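You operate a simulated robot arm through the tools that you are given. There is no shell and no other tool.

You are at the controls of a simulated robot arm. One attempt, no reset.

JOB
Scrub the grime off the brown board, then rinse the brush.
Fine: dip the scrubbing brush in the soapy basin first; rinse it under the cold tap, turn that off, brush in the shallow grey tray. What is to be rubbed or washed off counts as gone when no trace of it is left.

It is judged by the outcome, as a careful person would: the job done as asked, and still so three seconds after it is handed in. It fails if anything else is knocked over, pushed out of place, dropped, spilled or broken.

ROBOT AND FRAMES
A 6-joint arm with a two-finger parallel gripper, fixed in place. Base frame: the origin is on the floor under the middle of its stand, x ahead of it, y to its left, z up. Readings come in m, degrees, newtons and seconds.
It reaches about 1.313 m from its shoulder. Its first joint turns from -166.0 to 166.0 degrees. Payload 3.43 kg.
Tool frame: the origin (TCP) lies between the finger pads and is the grasp point; the fingertips stand 0.034 m ahead of it; z points along the fingers, y is the line along which they close. The gripper opens to 0.128 m. The fingers are 0.024 m wide and 0.012 m thick; the gripper's body (0.048 by 0.13 m) begins 0.096 m behind the TCP.
Orientation is told as [roll, pitch, yaw] about the base's x, y, z axes, in that order, counted from this pose: with the fingers straight down and closing along the base's y, the tool's x points along the base's -x, its y along +y and its z along -z.

CONTROLS
- The arm moves only by the tool nudge_tool. Its argument "increments" is a list of rows, each a list of 7 numbers: the turn, a rotation vector about the base's x, y, z in degrees, then the shift along the base's x, y, z in m, then the gripper command, from -1 (shut) to 1 (fully open), values between in proportion. In form: [[rx, ry, rz, dx, dy, dz, jaw], ...]. A call has 1 to 20 rows; each row shifts and turns the commanded pose from where the row before left it. Rows are played at 5 a second. More than 0.05 m and 8.6 degrees between two rows, or a gripper value outside its range, and nothing of the call is played. Where a pose cannot be reached the arm comes as near as it can. A force on the tool above 40 N (or 10 N above the force at the start of the call, whichever is more), or a blocked arm, ends the call early, and 0.2 s more pass. The fingers move at their own pace (about 0.153 m/s each) and stop on an object; they squeeze with about 27 N. The grip force told is the motor's: it shows also when the fingers shut on nothing. Time passes only in rows, and 0.2 s behind the last, so rows that do not move let the fingers close. The reply holds the time, the measured pose of the TCP, the force on the tool along the base axes, the opening and the grip force, in the units named above and with some noise, with the torque about the TCP (base axes, N m) and any sound that the robot's microphone picked up.
- Cameras (640 x 400 px; columns grow to the right, rows downward): "scene" is fixed at [0.2231, 0.4814, 1.6947]; the picture's right is [-0.04, -1.00, 0.00], its down [-0.78, 0.03, -0.63] and it looks along [0.63, -0.02, -0.78] (base axes); focal length 346 px, centre (320, 200). "wrist" rides on the gripper at [0.076, -0.011, -0.16] in the tool frame; the picture's right is [0.15, 0.99, 0.00], its down [-0.88, 0.13, -0.46] and it looks along [-0.45, 0.07, 0.89] (tool axes); focal length 234 px, centre (320, 200). There is no depth. A picture from a camera that has moved, and an enlarged one, comes with that camera's place and axes in the base frame and with its lens. The place of the scene camera against the robot may be out by one fixed shift of up to 0.025 m in any direction.
- capture(camera): a new picture of that camera. It takes no simulated time.
- close_up(camera, box): a new picture of the part [left, top, right, bottom] of that camera's present view, enlarged. It takes no simulated time.
- finish_job(): hands the job in; it is judged then, once.

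Places have to be worked out from the pictures, the camera data and where the tool is seen. Open the gripper and draw the arm clear of the work before you hand the job in, unless the task says otherwise.

The tools are called after ">>>" as a command line: name --pt "numbers of a row" for each row, then --argument value for the rest, lists and objects as JSON in quotes. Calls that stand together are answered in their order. nudge_tool: Moves the arm, as the interface text tells. Its arguments: {"type":"object","properties":{"increments":{"type":"array","items":{"type":"array","items":{"type":"number"}}}},"required":["increments"]} The other tools are called the same way: capture (camera) takes a picture; close_up (camera, box) takes an enlarged picture of a part of a camera's view; finish_job () hands the job in.

At the start:

```text
time: 0.0
ee_pos: [0.5548, 0.1278, 1.1588]
tcp_rot: [-0.1, -0.1, 0.1]
contact_force: [0.3, 0.3, 0.2]
wrist_torque: [0.01, 0.0, -0.01]
gripper_width: 0.1281
gripper_force: 0.0
```

scene: 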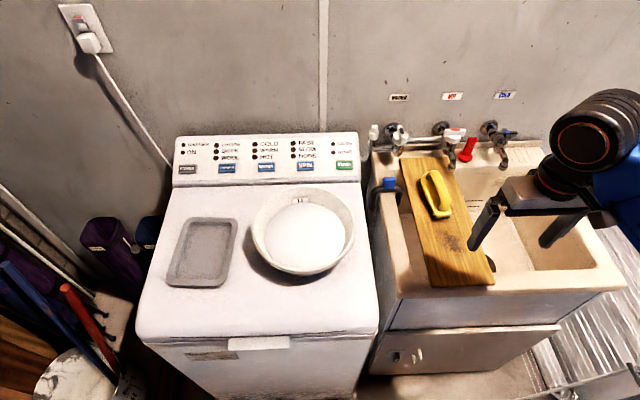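
wrist: 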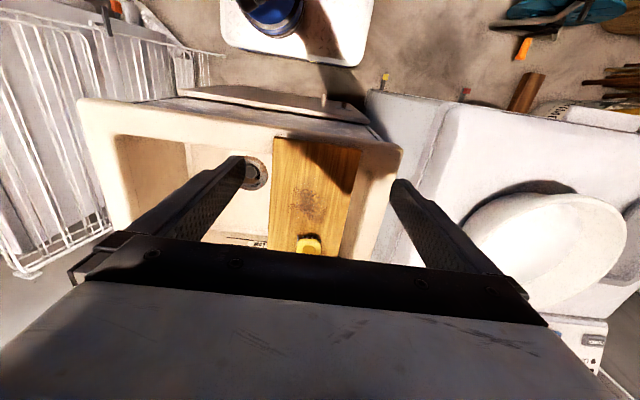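

I begin by looking closely at the parts of the scene: the brush on the board, the taps, the basin and the tray.

>>> close_up --camera "scene" --box '[360, 80, 560, 205]'

>>> close_up --camera "scene" --box '[380, 160, 540, 300]'

>>> close_up --camera "scene" --box '[140, 170, 390, 320]'

>>> capture --camera "wrist"

```text
3.20 times, centred on (460, 142) of scene
camera zoom: at [0.2231, 0.4814, 1.6947], right [-0.04, -1.0, 0.0], down [-0.78, 0.03, -0.63], along [0.63, -0.02, -0.78], focal length 1107 px, centre (-128, 384)
```

zoom: 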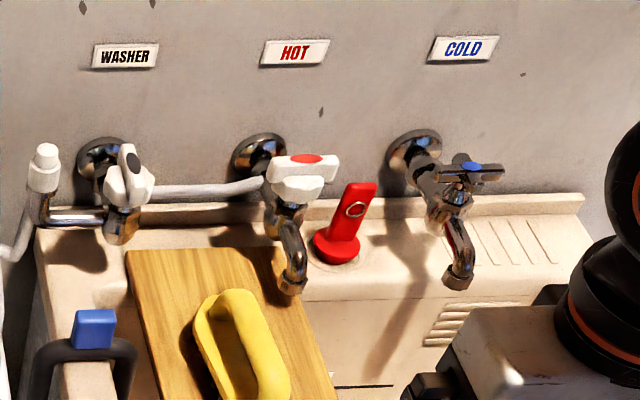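

```text
2.86 times, centred on (460, 230) of scene
camera zoom: at [0.2231, 0.4814, 1.6947], right [-0.04, -1.0, 0.0], down [-0.78, 0.03, -0.63], along [0.63, -0.02, -0.78], focal length 989 px, centre (-80, 114)
```

zoom: 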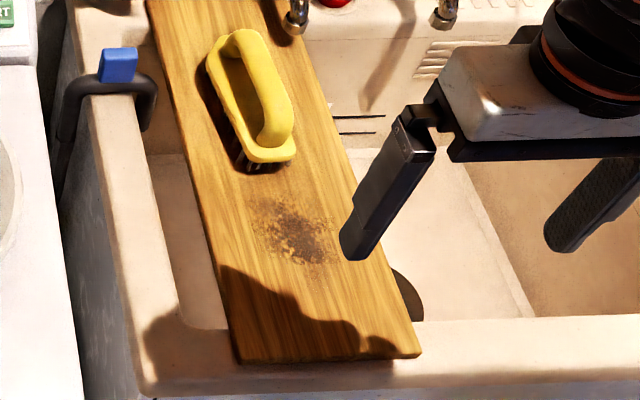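

```text
2.56 times, centred on (265, 245) of scene
camera zoom: at [0.2231, 0.4814, 1.6947], right [-0.04, -1.0, 0.0], down [-0.78, 0.03, -0.63], along [0.63, -0.02, -0.78], focal length 886 px, centre (461, 85)
```

zoom: 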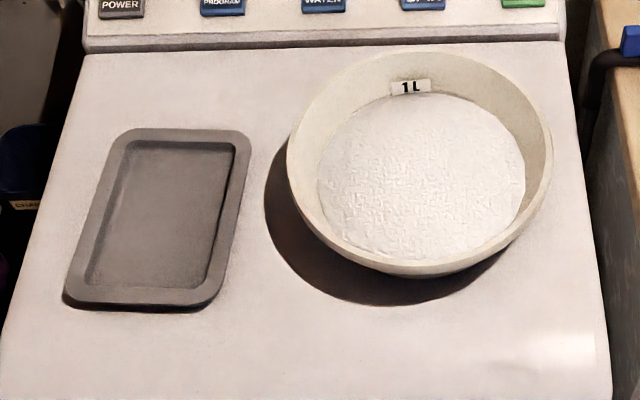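

```text
taken
camera wrist: at [0.4802, 0.1173, 1.3191], right [-0.15, 0.99, 0.0], down [0.88, 0.13, 0.46], along [0.45, 0.07, -0.89], focal length 234 px, centre (320, 200)
```

wrist: 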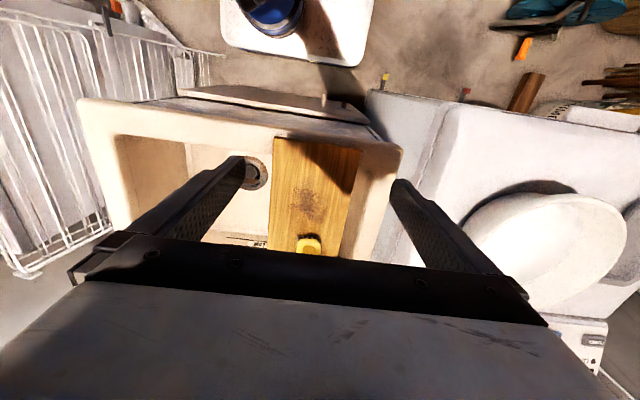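

The board seems to lie flat at about z=0.92 (x 0.57–1.01, y 0.05–0.20), with the brush near (0.82, 0.14) and the grime near (0.69, 0.12). I move forward at the same height, which is well clear, to measure with the wrist camera.

>>> nudge_tool --pt "0 0 0 0.04 0.005 0.0 1" --pt "0 0 0 0.04 0.0 0.0 1" --pt "0 0 0 0.04 0 0 1" --pt "0 0 0 0.04 0 0 1" --pt "0 0 0 0 0 0 1"

```text
time: 1.2
ee_pos: [0.7158, 0.1333, 1.1588]
tcp_rot: [-0.1, -0.1, 0.1]
contact_force: [-0.2, 0.0, -0.4]
wrist_torque: [-0.03, -0.04, 0.01]
gripper_width: 0.1281
gripper_force: 0.1
```

Taking both pictures from here so I can triangulate.

>>> capture --camera "wrist"

>>> capture --camera "scene"

```text
taken
camera wrist: at [0.6405, 0.1226, 1.3193], right [-0.15, 0.99, 0.0], down [0.88, 0.13, 0.46], along [0.45, 0.07, -0.89], focal length 234 px, centre (320, 200)
```

wrist: 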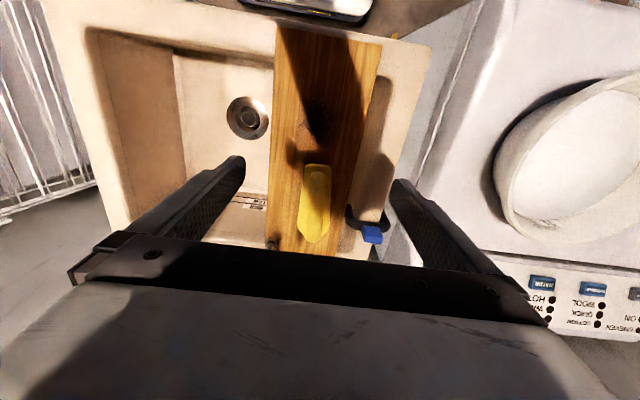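

```text
taken
```

scene: 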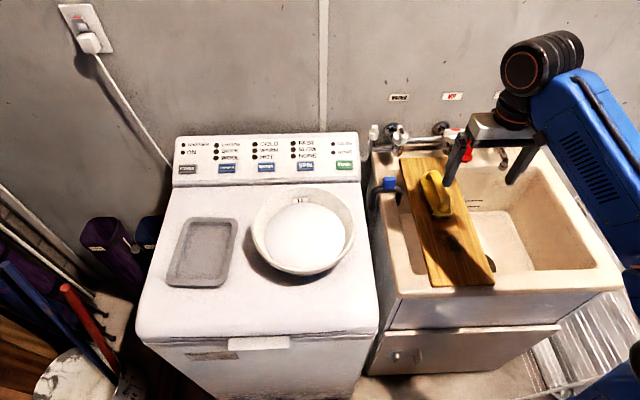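

The brush handle appears to be near (0.82, 0.143), lying along x with a slight yaw. Next I raise the arm and move over to the left to measure the basin and tray on the washer.

>>> nudge_tool --pt "0 0 0 -0.03 0.0 0.04 1" --pt "0 0 0 -0.03 0.02 0.04 1" --pt "0 0 0 -0.02 0.05 0 1" --pt "0 0 0 -0.0 0.05 0 1" --pt "0 0 0 -0.0 0.05 0 1" --pt "0 0 0 -0.0 0.05 0 1" --pt "0 0 0 -0.0 0.05 0 1" --pt "0 0 0 -0.0 0.05 0 1" --pt "0 0 0 0 0.05 0 1" --pt "0 0 0 0 0.0 0 1"

>>> capture --camera "wrist"

>>> capture --camera "scene"

```text
refused: row 2 steps farther than a row can; nothing moved
```

```text
taken
camera wrist: at [0.6405, 0.1226, 1.3193], right [-0.15, 0.99, 0.0], down [0.88, 0.13, 0.46], along [0.45, 0.07, -0.89], focal length 234 px, centre (320, 200)
```

wrist: 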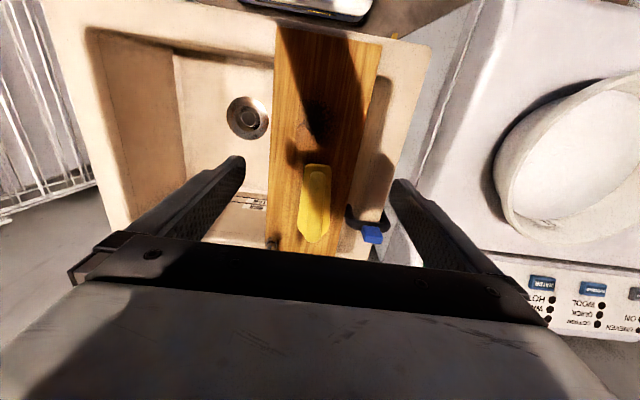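

```text
taken
```

scene: 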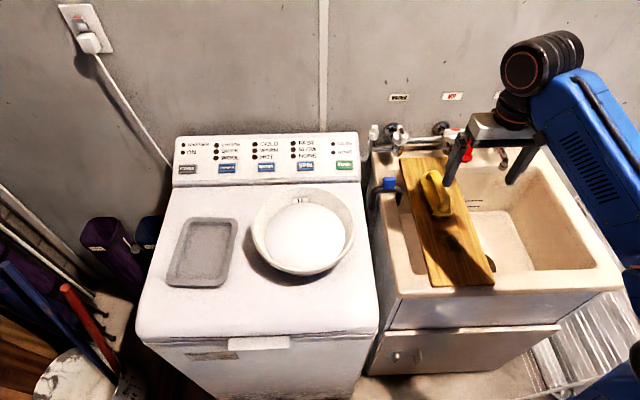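

The call was refused because one row was too long, so I repeat the move with each row inside the limit.

>>> nudge_tool --pt "0 0 0 -0.03 0.0 0.035 1" --pt "0 0 0 -0.03 0.0 0.035 1" --pt "0 0 0 -0.01 0.045 0 1" --pt "0 0 0 0.0 0.045 0 1" --pt "0 0 0 0.0 0.045 0 1" --pt "0 0 0 0.0 0.045 0 1" --pt "0 0 0 0.0 0.045 0 1" --pt "0 0 0 0.0 0.045 0 1" --pt "0 0 0 0 0.045 0 1" --pt "0 0 0 0 0.045 0 1" --pt "0 0 0 0 0.0 0 1"

>>> capture --camera "wrist"

>>> capture --camera "scene"

```text
time: 3.6
ee_pos: [0.6339, 0.4796, 1.1235]
tcp_rot: [0.4, -0.3, 0.1]
contact_force: [-0.7, -0.2, 0.1]
wrist_torque: [0.0, 0.01, -0.01]
gripper_width: 0.128
gripper_force: 0.1
out of reach, approached as far as the arm can: row 1, 2, 4, 6, 7, 8, 9, 10
```

```text
taken
camera wrist: at [0.5588, 0.4674, 1.2827], right [-0.15, 0.99, 0.0], down [0.88, 0.13, 0.46], along [0.46, 0.07, -0.89], focal length 234 px, centre (320, 200)
```

wrist: 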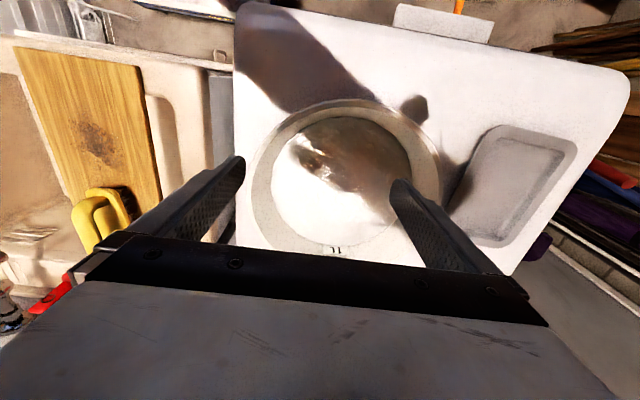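

```text
taken
```

scene: 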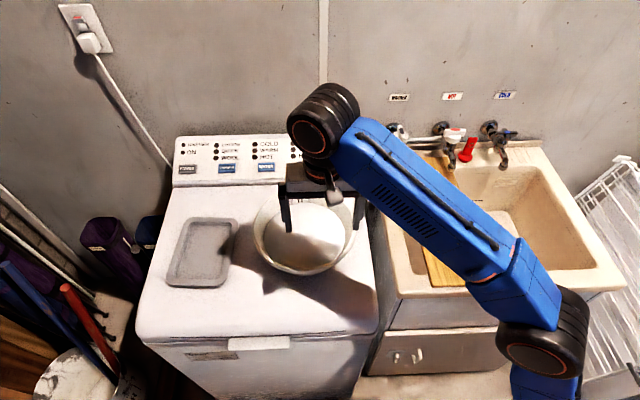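

The arm's ceiling here is about z=1.12, which still clears the basin. I zoom in on the gripper in the scene view to measure the fixed shift of that camera.

>>> close_up --camera "scene" --box '[240, 150, 400, 250]'

>>> close_up --camera "wrist" --box '[220, 80, 600, 280]'

>>> close_up --camera "scene" --box '[440, 80, 560, 180]'

```text
4.00 times, centred on (320, 200) of scene
camera zoom: at [0.2231, 0.4814, 1.6947], right [-0.04, -1.0, 0.0], down [-0.78, 0.03, -0.63], along [0.63, -0.02, -0.78], focal length 1384 px, centre (320, 200)
```

zoom: 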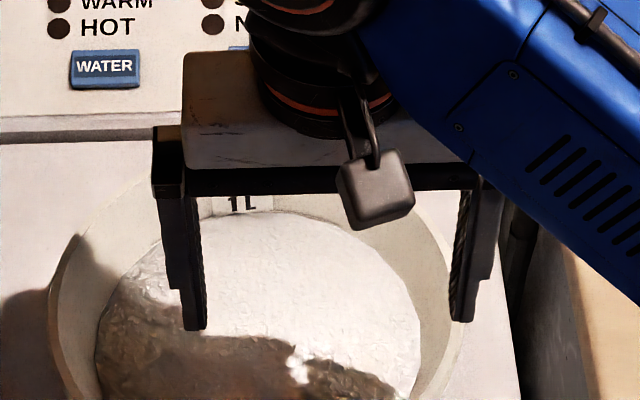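

```text
1.68 times, centred on (410, 180) of wrist
camera zoom: at [0.5588, 0.4674, 1.2827], right [-0.15, 0.99, 0.0], down [0.88, 0.13, 0.46], along [0.46, 0.07, -0.89], focal length 394 px, centre (168, 234)
```

zoom: 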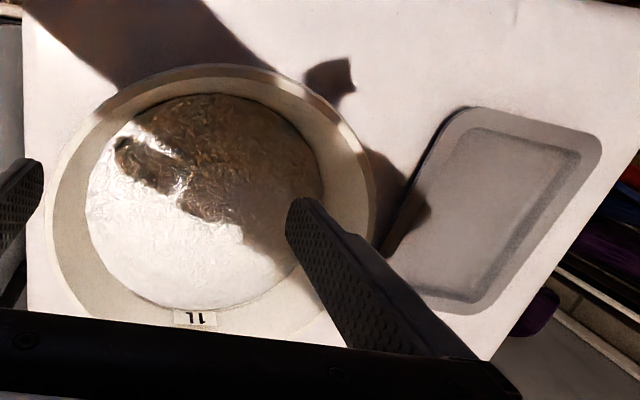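

```text
4.00 times, centred on (500, 130) of scene
camera zoom: at [0.2231, 0.4814, 1.6947], right [-0.04, -1.0, 0.0], down [-0.78, 0.03, -0.63], along [0.63, -0.02, -0.78], focal length 1384 px, centre (-400, 480)
```

zoom: 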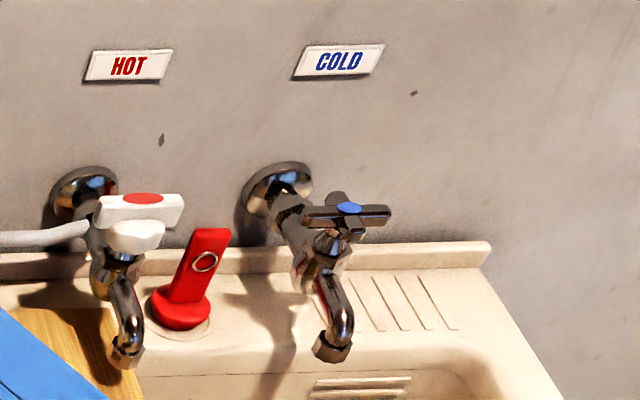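

Scene-camera shift comes out at about +0.019 m in y, otherwise small. Estimates so far: board top z≈0.90, basin rim z≈1.01 centred at (0.675, 0.52) with foam at z≈0.97, and the tray spanning x 0.58–0.79, y 0.70–0.85. Now I zoom in on the brush from the side.

>>> close_up --camera "wrist" --box '[0, 130, 200, 255]'

>>> close_up --camera "wrist" --box '[0, 20, 200, 145]'

>>> close_up --camera "scene" --box '[400, 150, 500, 215]'

```text
3.20 times, centred on (100, 192) of wrist
camera zoom: at [0.5588, 0.4674, 1.2827], right [-0.15, 0.99, 0.0], down [0.88, 0.13, 0.46], along [0.46, 0.07, -0.89], focal length 749 px, centre (1024, 224)
```

zoom: 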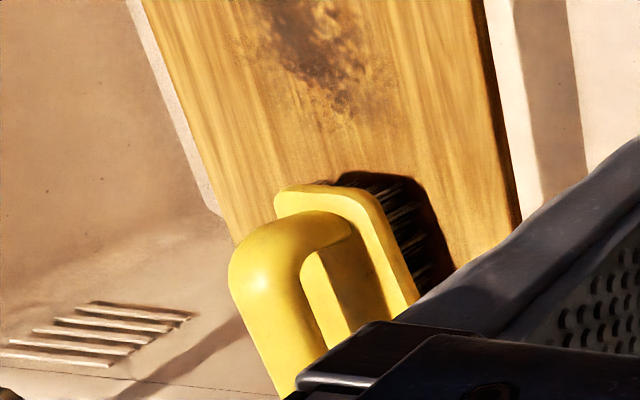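

```text
3.20 times, centred on (100, 82) of wrist
camera zoom: at [0.5588, 0.4674, 1.2827], right [-0.15, 0.99, 0.0], down [0.88, 0.13, 0.46], along [0.46, 0.07, -0.89], focal length 749 px, centre (1024, 576)
```

zoom: 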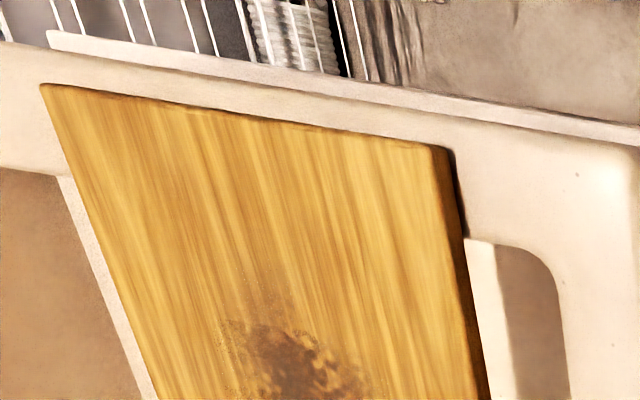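

```text
6.15 times, centred on (450, 182) of scene
camera zoom: at [0.2231, 0.4814, 1.6947], right [-0.04, -1.0, 0.0], down [-0.78, 0.03, -0.63], along [0.63, -0.02, -0.78], focal length 2129 px, centre (-480, 308)
```

zoom: 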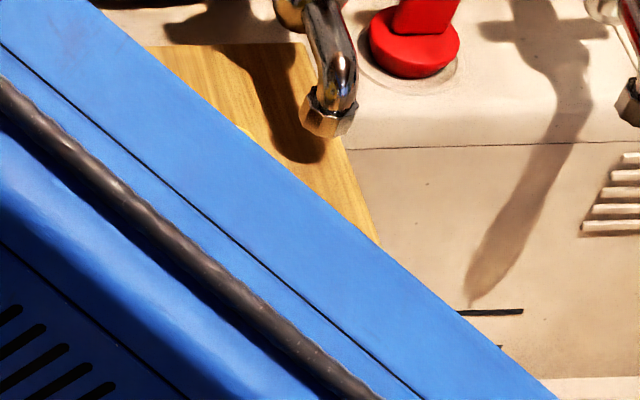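

The brush handle lies from about (0.757, 0.137) to (0.895, 0.148), yawed roughly 5°. Now I test how the commanded pose behaves after the reach limit with a small downward step, still well above the basin.

>>> nudge_tool --pt "0 0 0 0 0 -0.02 1" --pt "0 0 0 0 0 0 1"

```text
time: 4.2
ee_pos: [0.6343, 0.4781, 1.102]
tcp_rot: [0.0, -0.1, 0.1]
contact_force: [0.1, -0.4, -0.6]
wrist_torque: [0.04, -0.02, 0.06]
gripper_width: 0.1281
gripper_force: 0.1
```

The command restarts from the reached pose, which is useful. Next I go across to the front of the cold tap at y≈-0.09 and pitch the gripper forward so the wrist camera can look at the tap.

>>> nudge_tool --pt "0 0 0 0 -0.047 0 1" --pt "0 0 0 0 -0.047 0 1" --pt "0 0 0 0 -0.047 0 1" --pt "0 0 0 0 -0.047 0 1" --pt "0 0 0 0 -0.047 0 1" --pt "0 0 0 0 -0.047 0 1" --pt "0 -8 0 0 -0.047 0 1" --pt "0 -8 0 0 -0.047 0 1" --pt "0 -8 0 0 -0.047 0 1" --pt "0 -8 0 0 -0.047 0 1" --pt "0 -8 0 0 -0.047 0 1" --pt "0 -8 0 0 -0.047 0 1" --pt "0 0 0 0 0 0 1"

>>> capture --camera "wrist"

>>> capture --camera "scene"

```text
time: 7.0
ee_pos: [0.632, -0.0838, 1.1024]
tcp_rot: [-0.3, -48.2, 0.1]
contact_force: [-0.2, 0.6, 0.6]
wrist_torque: [-0.01, -0.01, 0.01]
gripper_width: 0.1277
gripper_force: 0.1
```

```text
taken
camera wrist: at [0.464, -0.0943, 1.1529], right [-0.1, 0.99, -0.11], down [0.25, 0.13, 0.96], along [0.96, 0.07, -0.26], focal length 234 px, centre (320, 200)
```

wrist: 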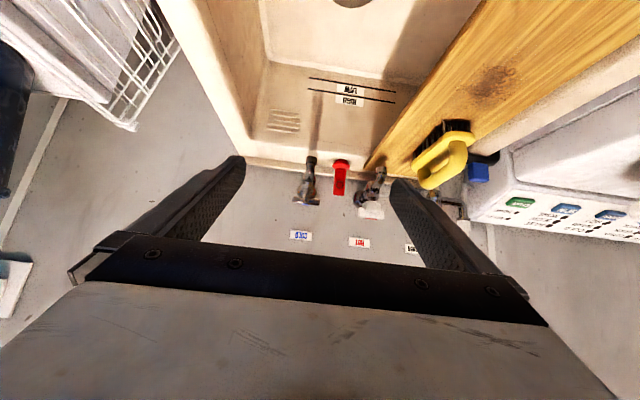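

```text
taken
```

scene: 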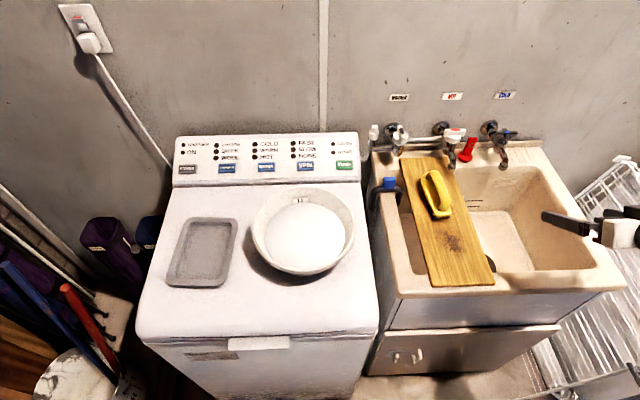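

Now the whole sink and tap row is visible upside-down in the wrist view. I zoom in on the taps and on the brush.

>>> close_up --camera "wrist" --box '[240, 130, 400, 230]'

>>> close_up --camera "wrist" --box '[380, 90, 540, 190]'

>>> close_up --camera "wrist" --box '[240, 60, 440, 185]'

>>> close_up --camera "scene" --box '[420, 110, 550, 190]'

```text
4.00 times, centred on (320, 180) of wrist
camera zoom: at [0.464, -0.0943, 1.1529], right [-0.1, 0.99, -0.11], down [0.25, 0.13, 0.96], along [0.96, 0.07, -0.26], focal length 937 px, centre (320, 280)
```

zoom: 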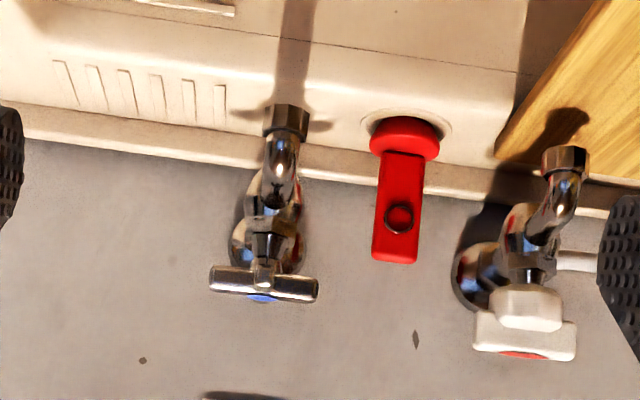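

```text
4.00 times, centred on (460, 140) of wrist
camera zoom: at [0.464, -0.0943, 1.1529], right [-0.1, 0.99, -0.11], down [0.25, 0.13, 0.96], along [0.96, 0.07, -0.26], focal length 937 px, centre (-240, 440)
```

zoom: 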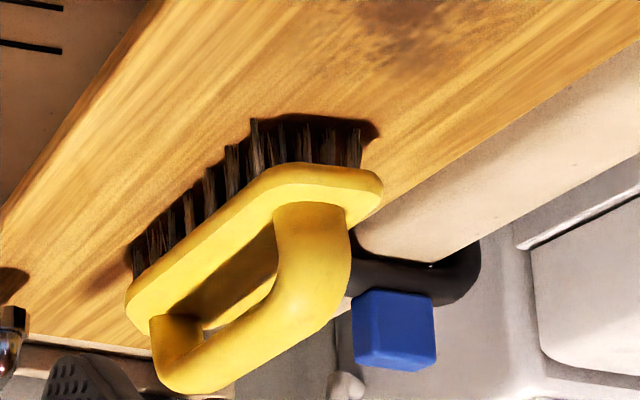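

```text
3.20 times, centred on (340, 122) of wrist
camera zoom: at [0.464, -0.0943, 1.1529], right [-0.1, 0.99, -0.11], down [0.25, 0.13, 0.96], along [0.96, 0.07, -0.26], focal length 749 px, centre (256, 448)
```

zoom: 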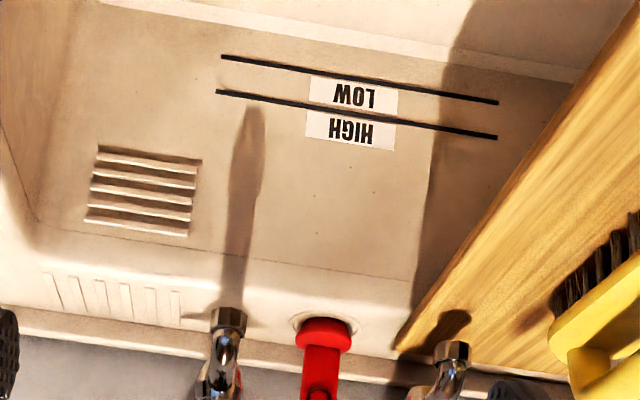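

```text
4.92 times, centred on (485, 150) of scene
camera zoom: at [0.2231, 0.4814, 1.6947], right [-0.04, -1.0, 0.0], down [-0.78, 0.03, -0.63], along [0.63, -0.02, -0.78], focal length 1703 px, centre (-492, 446)
```

zoom: 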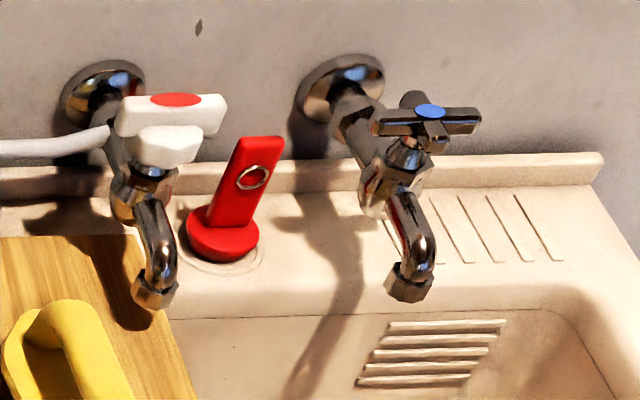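

The cold tap's cross handle is centred near (1.005, -0.089, 1.013) with spokes about 0.032 m long, and its outlet is near (0.942, -0.089, 0.922). Since my only gripper will later hold the soapy brush, I'll open the tap first: closing the fingers, pitching to near horizontal and approaching the handle for a closer look.

>>> nudge_tool --pt "0 -8 0 0.036 0.005 -0.0137 -1" --pt "0 -8 0 0.036 0.005 -0.0137 -1" --pt "0 -8 0 0.036 0.005 -0.0137 -1" --pt "0 -8 0 0.036 0.005 -0.0137 -1" --pt "0 0 0 0.036 0.005 -0.0137 -1" --pt "0 0 0 0.0 0.004 -0.0137 -1" --pt "0 0 0 0 0 0 -1"

>>> capture --camera "wrist"

>>> close_up --camera "scene" --box '[420, 90, 580, 190]'

```text
time: 8.6
ee_pos: [0.7871, -0.0704, 1.0403]
tcp_rot: [4.9, -79.9, -5.8]
contact_force: [0.3, -0.1, 0.2]
wrist_torque: [0.0, 0.04, 0.0]
gripper_width: 0.0
gripper_force: 26.7
out of reach, approached as far as the arm can: row 4, 5, 6
```

```text
taken
camera wrist: at [0.6168, -0.0769, 0.9939], right [-0.01, 0.99, -0.13], down [-0.29, 0.12, 0.95], along [0.96, 0.04, 0.29], focal length 234 px, centre (320, 200)
```

wrist: 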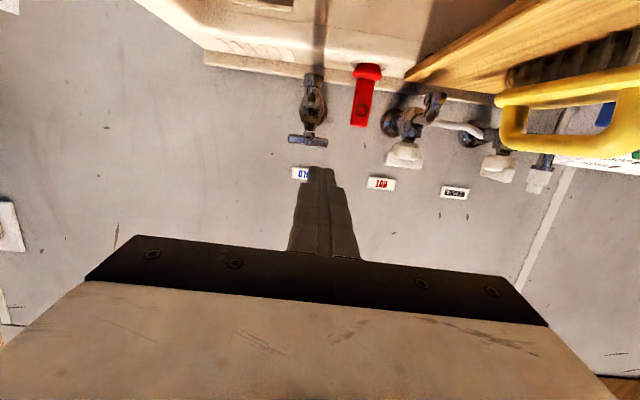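

```text
4.00 times, centred on (500, 140) of scene
camera zoom: at [0.2231, 0.4814, 1.6947], right [-0.04, -1.0, 0.0], down [-0.78, 0.03, -0.63], along [0.63, -0.02, -0.78], focal length 1384 px, centre (-400, 440)
```

zoom: 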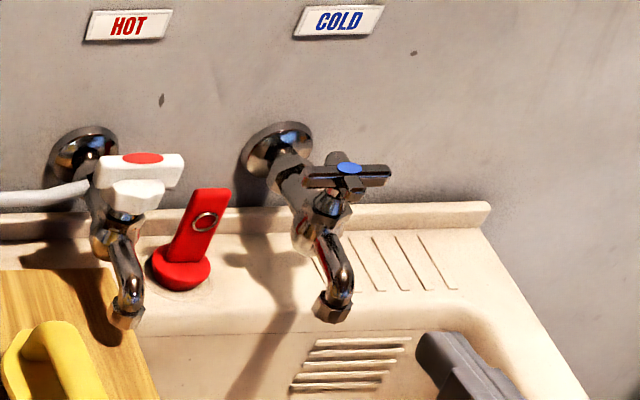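

The arm stopped short while pitching to near horizontal. I check the full scene view to understand the arm's posture.

>>> capture --camera "scene"

>>> close_up --camera "wrist" --box '[240, 50, 440, 175]'

```text
taken
```

scene: 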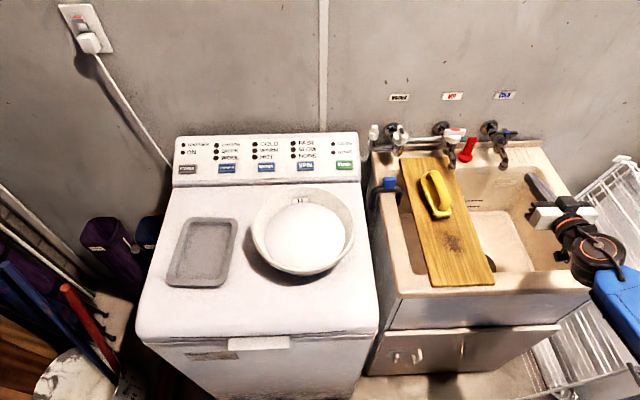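

```text
3.20 times, centred on (340, 112) of wrist
camera zoom: at [0.6168, -0.0769, 0.9939], right [-0.01, 0.99, -0.13], down [-0.29, 0.12, 0.95], along [0.96, 0.04, 0.29], focal length 749 px, centre (256, 480)
```

zoom: 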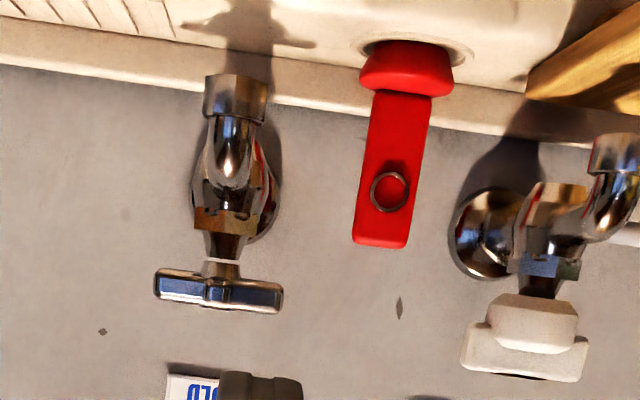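

The handle's position is confirmed at (1.005, -0.090, 1.0145). I ease the pitch back to about -60°, which should be better for reach, and try moving forward to the left of the front spoke.

>>> nudge_tool --pt "0 8 0 0.0 0.003 0.005 -1" --pt "0 8 0 0.01 0.004 0.0 -1" --pt "0 5 0 0.02 0.004 0.0 -1" --pt "0 0 0 0.03 0.004 0.0 -1" --pt "0 0 0 0.0 0.0 0.0 -1"

```text
time: 9.8
ee_pos: [0.8311, -0.0775, 1.0509]
tcp_rot: [-3.7, -75.0, 0.1]
contact_force: [-0.2, 0.2, -0.5]
wrist_torque: [0.03, 0.02, 0.0]
gripper_width: 0.0
gripper_force: 27.0
out of reach, approached as far as the arm can: row 1, 2, 3
```

The pose only partly followed; perhaps it is near a wrist singularity. I try smaller turns with no shift and watch the reading.

>>> nudge_tool --pt "0 4 0 0 0 0 -1" --pt "0 4 0 0 0 0 -1" --pt "0 4 0 0 0 0 -1" --pt "0 0 0 0 0 0 -1"

```text
time: 10.8
ee_pos: [0.8286, -0.0784, 1.0507]
tcp_rot: [-3.6, -63.0, 0.1]
contact_force: [0.0, -0.3, 0.1]
wrist_torque: [0.05, 0.02, 0.03]
gripper_width: 0.0
gripper_force: 26.9
```

Small turns work: the pitch is now -63° with a small roll. I correct the roll and move to y≈-0.056, still short of the handle.

>>> nudge_tool --pt "0.8 0 1.6 0.0 0.005 0 -1" --pt "0.8 3 1.6 0.01 0.008 0 -1" --pt "0 0 0 0.02 0.009 0 -1" --pt "0 0 0 0.02 0.0 -0.005 -1" --pt "0 0 0 0 0 0 -1"

>>> capture --camera "wrist"

>>> capture --camera "scene"

```text
time: 12.0
ee_pos: [0.8793, -0.0556, 1.0464]
tcp_rot: [-0.2, -60.0, 0.3]
contact_force: [0.0, -1.4, -0.9]
wrist_torque: [0.0, 0.01, -0.01]
gripper_width: 0.0002
gripper_force: 27.7
```

```text
taken
camera wrist: at [0.7047, -0.0675, 1.0616], right [-0.07, 0.99, -0.13], down [0.05, 0.13, 0.99], along [1.0, 0.07, -0.06], focal length 234 px, centre (320, 200)
```

wrist: 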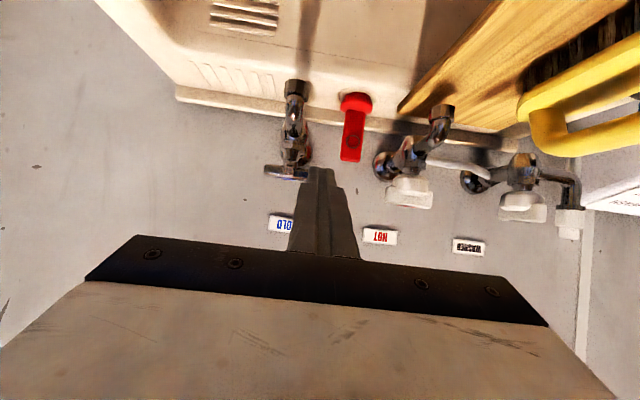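

```text
taken
```

scene: 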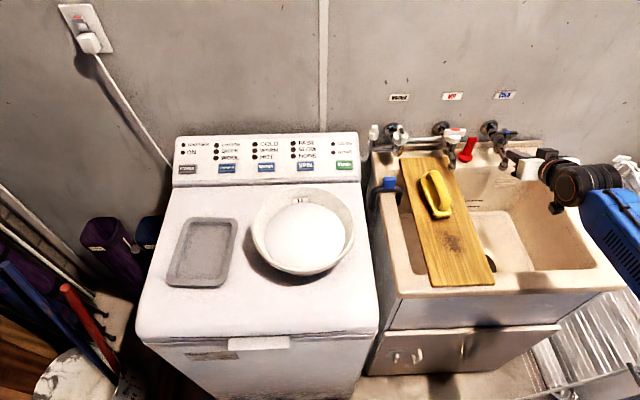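

The handle checks out at (1.005, -0.092, 1.014). I advance the closed fingertips beside the front spoke, on its left.

>>> nudge_tool --pt "0 0 0 0.025 0 -0.006 -1" --pt "0 0 0 0.025 0.0 -0.006 -1" --pt "0 0 0 0.012 0 -0.003 -1" --pt "0 0 0 0.01 0 -0.003 -1" --pt "0 0 0 0 0 0 -1"

>>> close_up --camera "scene" --box '[440, 90, 600, 190]'

>>> close_up --camera "wrist" --box '[240, 90, 400, 190]'

```text
time: 13.2
ee_pos: [0.9503, -0.0565, 1.0294]
tcp_rot: [-0.2, -60.0, 0.3]
contact_force: [-0.5, 0.6, -0.4]
wrist_torque: [0.01, -0.01, 0.01]
gripper_width: 0.0001
gripper_force: 27.1
```

```text
4.00 times, centred on (520, 140) of scene
camera zoom: at [0.2231, 0.4814, 1.6947], right [-0.04, -1.0, 0.0], down [-0.78, 0.03, -0.63], along [0.63, -0.02, -0.78], focal length 1384 px, centre (-480, 440)
```

zoom: 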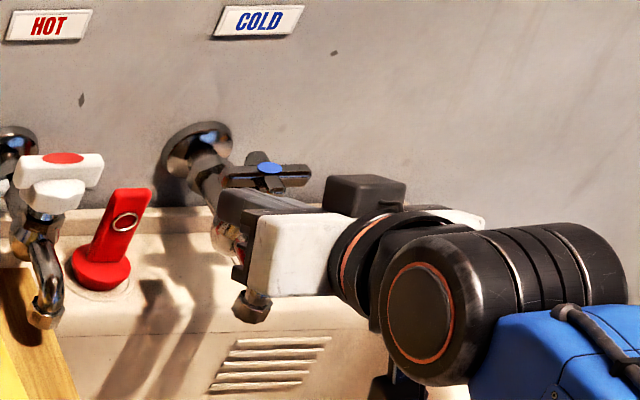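

```text
4.00 times, centred on (320, 140) of wrist
camera zoom: at [0.7761, -0.0675, 1.0446], right [-0.07, 0.99, -0.13], down [0.05, 0.13, 0.99], along [1.0, 0.07, -0.06], focal length 937 px, centre (320, 440)
```

zoom: 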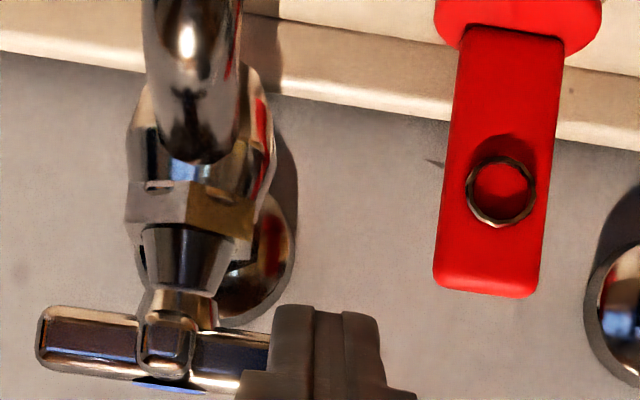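

The fingertips sit level with the front spoke and about 15 mm to its left. I push right (-y) in small steps to turn the handle anticlockwise.

>>> nudge_tool --pt "0 0 0 0 -0.01 0 -1" --pt "0 0 0 0 -0.01 0 -1" --pt "0 0 0 0 -0.008 0 -1" --pt "0 0 0 0 -0.008 0 -1" --pt "0 0 0 0 0 0 -1"

>>> close_up --camera "scene" --box '[440, 90, 600, 190]'

>>> close_up --camera "wrist" --box '[240, 90, 400, 190]'

```text
time: 14.4
ee_pos: [0.9497, -0.0923, 1.0297]
tcp_rot: [-0.2, -60.0, 0.3]
contact_force: [-15.5, 8.2, 2.2]
wrist_torque: [0.05, 0.05, 0.41]
gripper_width: 0.0002
gripper_force: 33.5
```

```text
4.00 times, centred on (520, 140) of scene
camera zoom: at [0.2231, 0.4814, 1.6947], right [-0.04, -1.0, 0.0], down [-0.78, 0.03, -0.63], along [0.63, -0.02, -0.78], focal length 1384 px, centre (-480, 440)
```

zoom: 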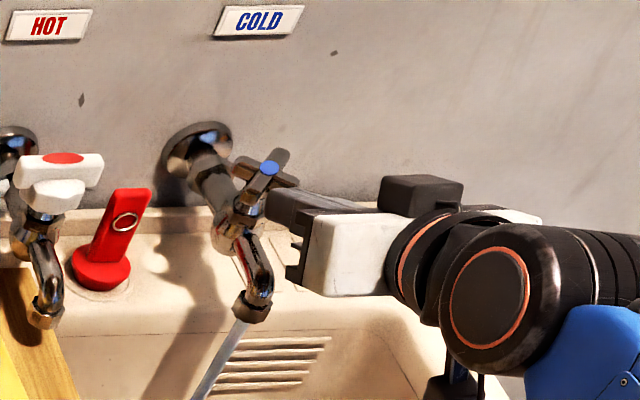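

```text
4.00 times, centred on (320, 140) of wrist
camera zoom: at [0.7751, -0.1032, 1.0441], right [-0.08, 0.99, -0.13], down [0.04, 0.13, 0.99], along [1.0, 0.07, -0.05], focal length 937 px, centre (320, 440)
```

zoom: 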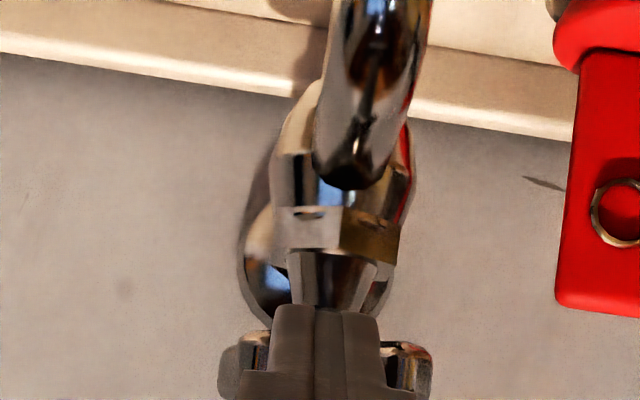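

Water is now running from the cold tap and the handle has turned about 45°. I back the fingers straight out along -x and check the stream.

>>> nudge_tool --pt "0 0 0 -0.01 0 0.0 -1" --pt "0 0 0 -0.02 0 0.0 -1" --pt "0 0 0 -0.04 0 0.01 -1" --pt "0 0 0 -0.045 0 0.01 -1" --pt "0 0 0 -0.045 0 0.01 -1" --pt "0 0 0 0 0 0 -1"

>>> capture --camera "wrist"

>>> close_up --camera "scene" --box '[400, 110, 580, 300]'

```text
time: 15.8
ee_pos: [0.7894, -0.093, 1.0589]
tcp_rot: [-0.2, -60.0, 0.2]
contact_force: [-0.1, 0.2, -0.4]
wrist_torque: [0.05, -0.01, -0.01]
gripper_width: 0.0
gripper_force: 33.1
```

```text
taken
camera wrist: at [0.6153, -0.1046, 1.0736], right [-0.07, 0.99, -0.13], down [0.05, 0.13, 0.99], along [1.0, 0.07, -0.06], focal length 234 px, centre (320, 200)
```

wrist: 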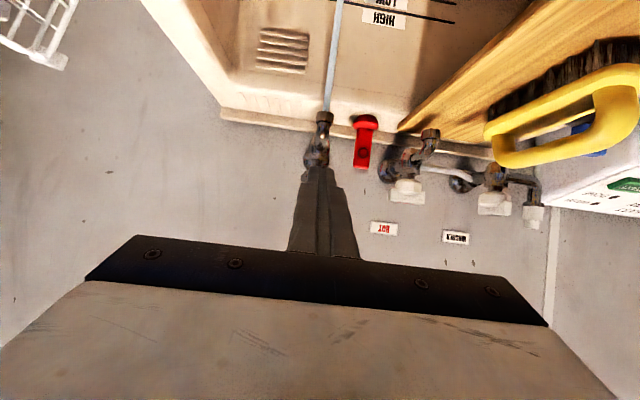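

```text
2.11 times, centred on (490, 205) of scene
camera zoom: at [0.2231, 0.4814, 1.6947], right [-0.04, -1.0, 0.0], down [-0.78, 0.03, -0.63], along [0.63, -0.02, -0.78], focal length 728 px, centre (-38, 190)
```

zoom: 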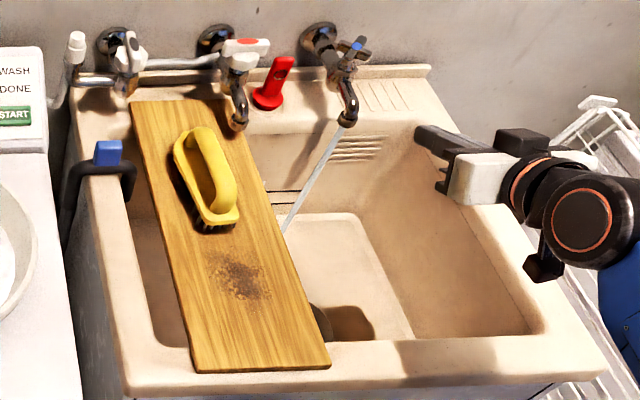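

The stream runs cleanly into the sink, clear of the board. Next I back away, level the gripper to straight down, open it and go to a viewpoint in front of the brush.

>>> nudge_tool --pt "0 6 0 -0.04 0 0.01 -1" --pt "0 8 0 -0.04 0.0 0.01 0" --pt "0 8 0 -0.03 0.02 0.01 1" --pt "0 8 0 0 0.04 0 1" --pt "0 8 0 0 0.04 0 1" --pt "0 8 0 0 0.04 0 1" --pt "0 8 0 0 0.04 0 1" --pt "0 6 0 0 0.04 0 1" --pt "0 0 0 0.0 0.0 0 1"

>>> capture --camera "wrist"

>>> close_up --camera "scene" --box '[400, 150, 500, 230]'

```text
time: 17.8
ee_pos: [0.6799, 0.1297, 1.0865]
tcp_rot: [0.0, 0.1, 0.1]
contact_force: [0.7, 0.2, 0.9]
wrist_torque: [0.0, -0.01, -0.01]
gripper_width: 0.128
gripper_force: 0.1
```

```text
taken
camera wrist: at [0.6056, 0.1175, 1.2469], right [-0.15, 0.99, 0.0], down [0.88, 0.13, 0.45], along [0.45, 0.07, -0.89], focal length 234 px, centre (320, 200)
```

wrist: 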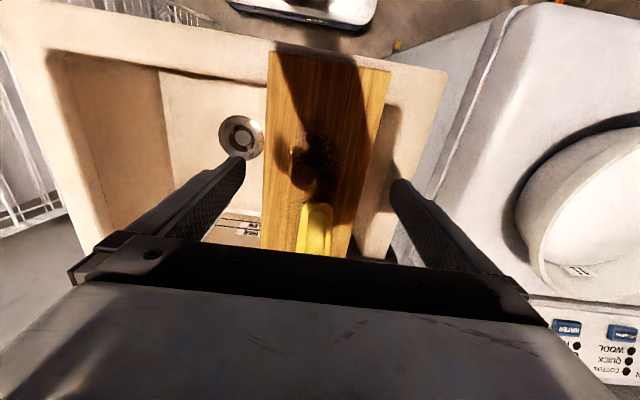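

```text
5.00 times, centred on (450, 190) of scene
camera zoom: at [0.2231, 0.4814, 1.6947], right [-0.04, -1.0, 0.0], down [-0.78, 0.03, -0.63], along [0.63, -0.02, -0.78], focal length 1730 px, centre (-330, 250)
```

zoom: 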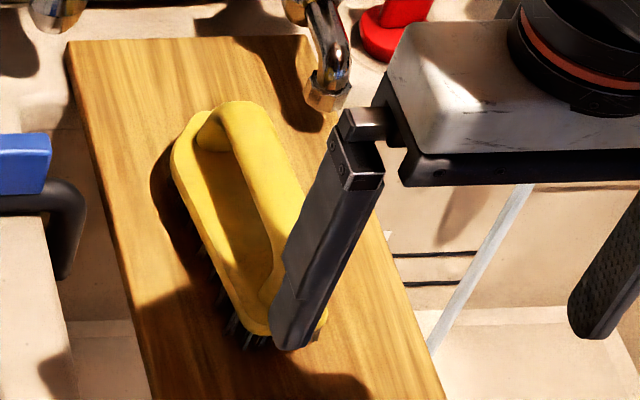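

Grime is confirmed near (0.70, 0.122). I move above the brush and turn the gripper to its yaw, keeping the fingertips above its handle.

>>> nudge_tool --pt "0 0 2.3 0.045 0.004 -0.008 1" --pt "0 0 2.4 0.045 0.004 -0.008 1" --pt "0 0 0 0.045 0.004 -0.008 1" --pt "0 0 0 0.01 0 0 1" --pt "0 0 0 0 0 0 1"

>>> capture --camera "wrist"

>>> capture --camera "scene"

```text
time: 19.0
ee_pos: [0.8259, 0.1407, 1.0652]
tcp_rot: [0.0, 0.0, 4.8]
contact_force: [0.1, -0.3, 0.3]
wrist_torque: [0.0, 0.02, -0.04]
gripper_width: 0.128
gripper_force: 0.1
```

```text
taken
camera wrist: at [0.7539, 0.1232, 1.226], right [-0.23, 0.97, 0.0], down [0.87, 0.2, 0.46], along [0.44, 0.11, -0.89], focal length 234 px, centre (320, 200)
```

wrist: 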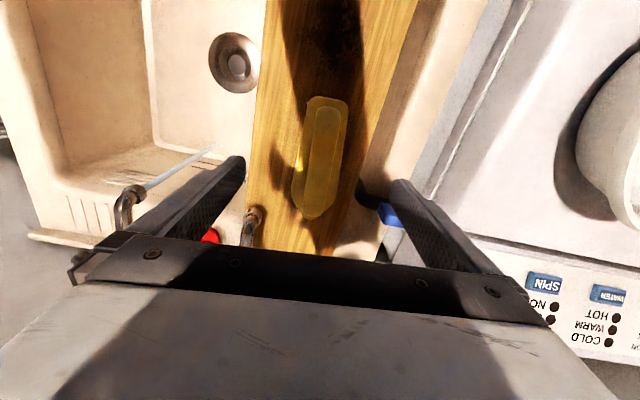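

```text
taken
```

scene: 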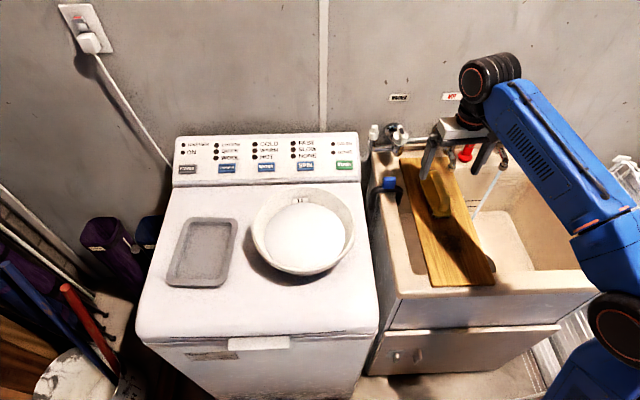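

>>> close_up --camera "wrist" --box '[240, 70, 420, 240]'

>>> close_up --camera "scene" --box '[400, 120, 520, 230]'

```text
2.35 times, centred on (330, 155) of wrist
camera zoom: at [0.7539, 0.1232, 1.226], right [-0.23, 0.97, 0.0], down [0.87, 0.2, 0.46], along [0.44, 0.11, -0.89], focal length 551 px, centre (296, 306)
```

zoom: 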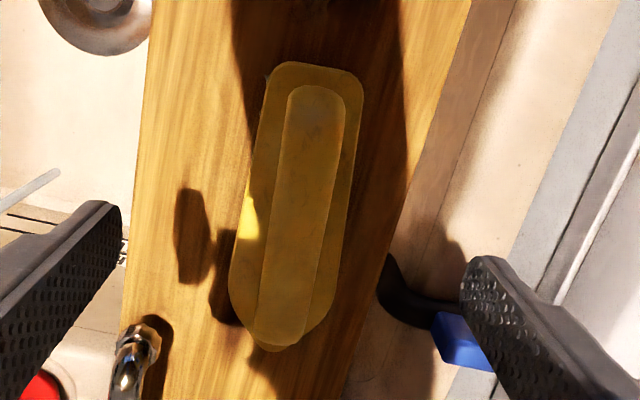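

```text
3.64 times, centred on (460, 175) of scene
camera zoom: at [0.2231, 0.4814, 1.6947], right [-0.04, -1.0, 0.0], down [-0.78, 0.03, -0.63], along [0.63, -0.02, -0.78], focal length 1258 px, centre (-189, 291)
```

zoom: 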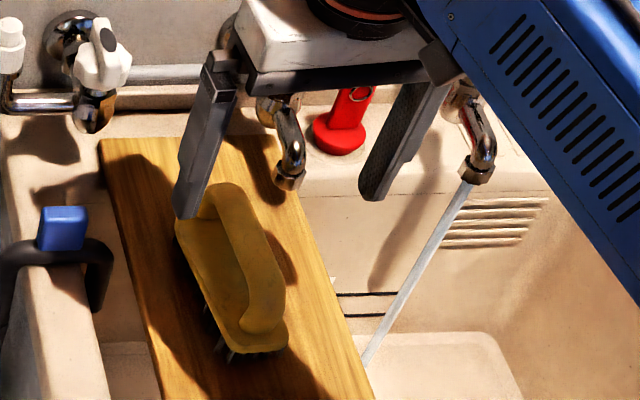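

The brush axis runs at 5° yaw through (0.833, 0.144); its arch top is near z≈0.998, the plate top near 0.951 and the handle about 27 mm wide. I centre on it and descend so that the fingertips stop just above the plate.

>>> nudge_tool --pt "0 0 0 0.008 0.003 -0.02 1" --pt "0 0 0 0 0 -0.02 1" --pt "0 0 0 0 0 -0.02 1" --pt "0 0 0 0 0 -0.013 1" --pt "0 0 0 0 0 0 1"

>>> capture --camera "wrist"

>>> close_up --camera "scene" --box '[400, 120, 520, 230]'

```text
time: 20.2
ee_pos: [0.8353, 0.1434, 0.9924]
tcp_rot: [0.0, 0.0, 4.8]
contact_force: [-0.3, 1.3, -0.6]
wrist_torque: [0.02, 0.0, 0.03]
gripper_width: 0.1282
gripper_force: 0.0
```

```text
taken
camera wrist: at [0.7613, 0.1263, 1.1521], right [-0.23, 0.97, 0.0], down [0.87, 0.2, 0.46], along [0.44, 0.1, -0.89], focal length 234 px, centre (320, 200)
```

wrist: 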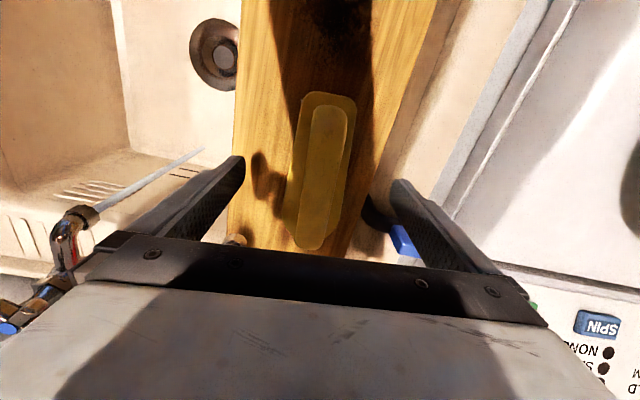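

```text
3.64 times, centred on (460, 175) of scene
camera zoom: at [0.2231, 0.4814, 1.6947], right [-0.04, -1.0, 0.0], down [-0.78, 0.03, -0.63], along [0.63, -0.02, -0.78], focal length 1258 px, centre (-189, 291)
```

zoom: 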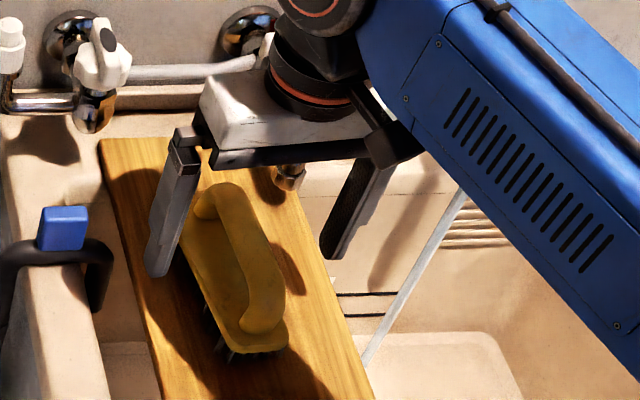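

The fingers straddle the handle with it centred between them. I close the gripper.

>>> nudge_tool --pt "0 0 0 0 0 0 -1" --pt "0 0 0 0 0 0 -1" --pt "0 0 0 0 0 0 -1" --pt "0 0 0 0 0 0 -1"

>>> close_up --camera "scene" --box '[400, 120, 520, 230]'

>>> capture --camera "wrist"

```text
time: 21.2
ee_pos: [0.8348, 0.144, 0.9917]
tcp_rot: [0.0, -0.1, 4.8]
contact_force: [-0.5, -0.6, 0.6]
wrist_torque: [-0.03, 0.05, 0.02]
gripper_width: 0.0251
gripper_force: 27.0
```

```text
3.64 times, centred on (460, 175) of scene
camera zoom: at [0.2231, 0.4814, 1.6947], right [-0.04, -1.0, 0.0], down [-0.78, 0.03, -0.63], along [0.63, -0.02, -0.78], focal length 1258 px, centre (-189, 291)
```

zoom: 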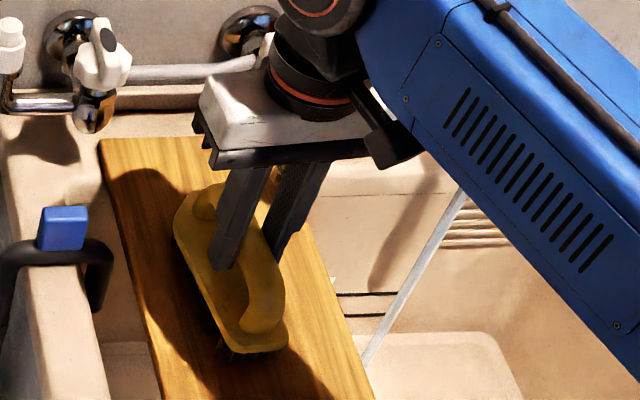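

```text
taken
camera wrist: at [0.7614, 0.1264, 1.1522], right [-0.23, 0.97, 0.0], down [0.87, 0.2, 0.46], along [0.44, 0.1, -0.89], focal length 234 px, centre (320, 200)
```

wrist: 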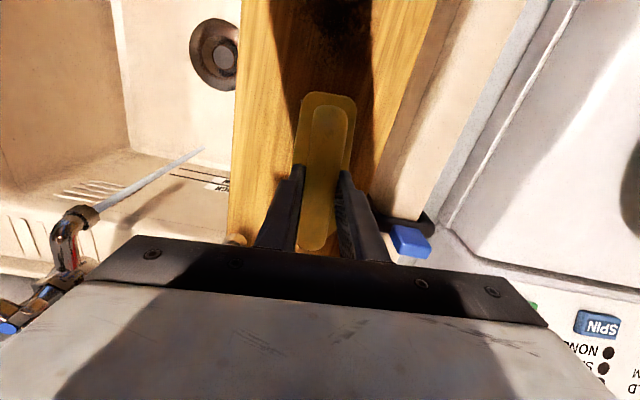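

The grip is firm on the handle at 25 mm, with the bristles on the board at TCP z≈0.992, so the bristle tips are about 0.089 m below the TCP. I lift straight up first, then draw back and up.

>>> nudge_tool --pt "0 0 0 0 0 0.02 -1" --pt "0 0 0 0 0 0.03 -1" --pt "0 0 -2.4 -0.035 0.0 0.02 -1" --pt "0 0 -2.4 -0.04 0 0.02 -1" --pt "0 0 0 -0.04 0 0.02 -1" --pt "0 0 0 -0.04 0 0.015 -1" --pt "0 0 0 -0.02 0 0.005 -1" --pt "0 0 0 0 0 0 -1"

>>> capture --camera "wrist"

>>> capture --camera "scene"

```text
time: 23.0
ee_pos: [0.6593, 0.1414, 1.1232]
tcp_rot: [0.0, 0.1, 0.0]
contact_force: [0.8, -0.9, -0.9]
wrist_torque: [-0.02, 0.0, -0.02]
gripper_width: 0.0256
gripper_force: 26.4
```

```text
taken
camera wrist: at [0.5854, 0.1298, 1.2828], right [-0.15, 0.99, 0.0], down [0.88, 0.13, 0.46], along [0.45, 0.07, -0.89], focal length 234 px, centre (320, 200)
```

wrist: 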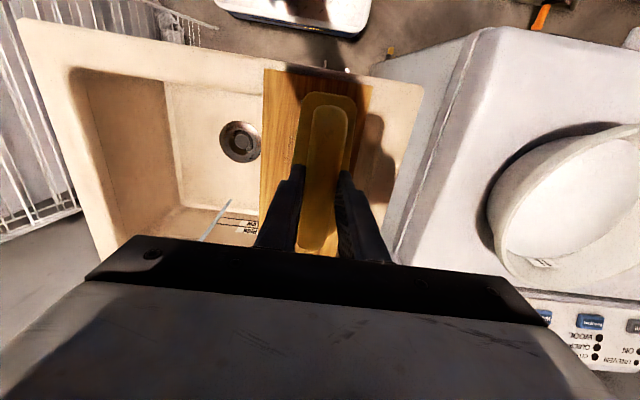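

```text
taken
```

scene: 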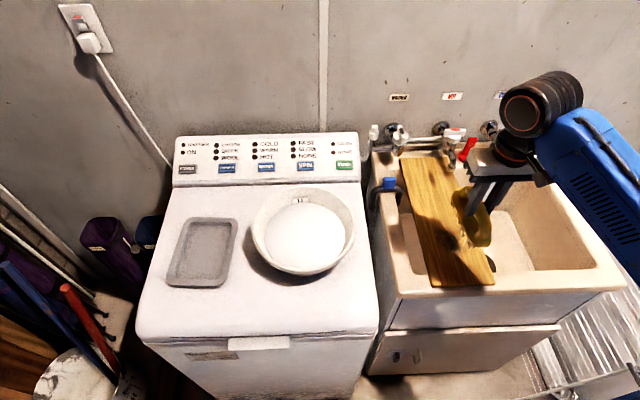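

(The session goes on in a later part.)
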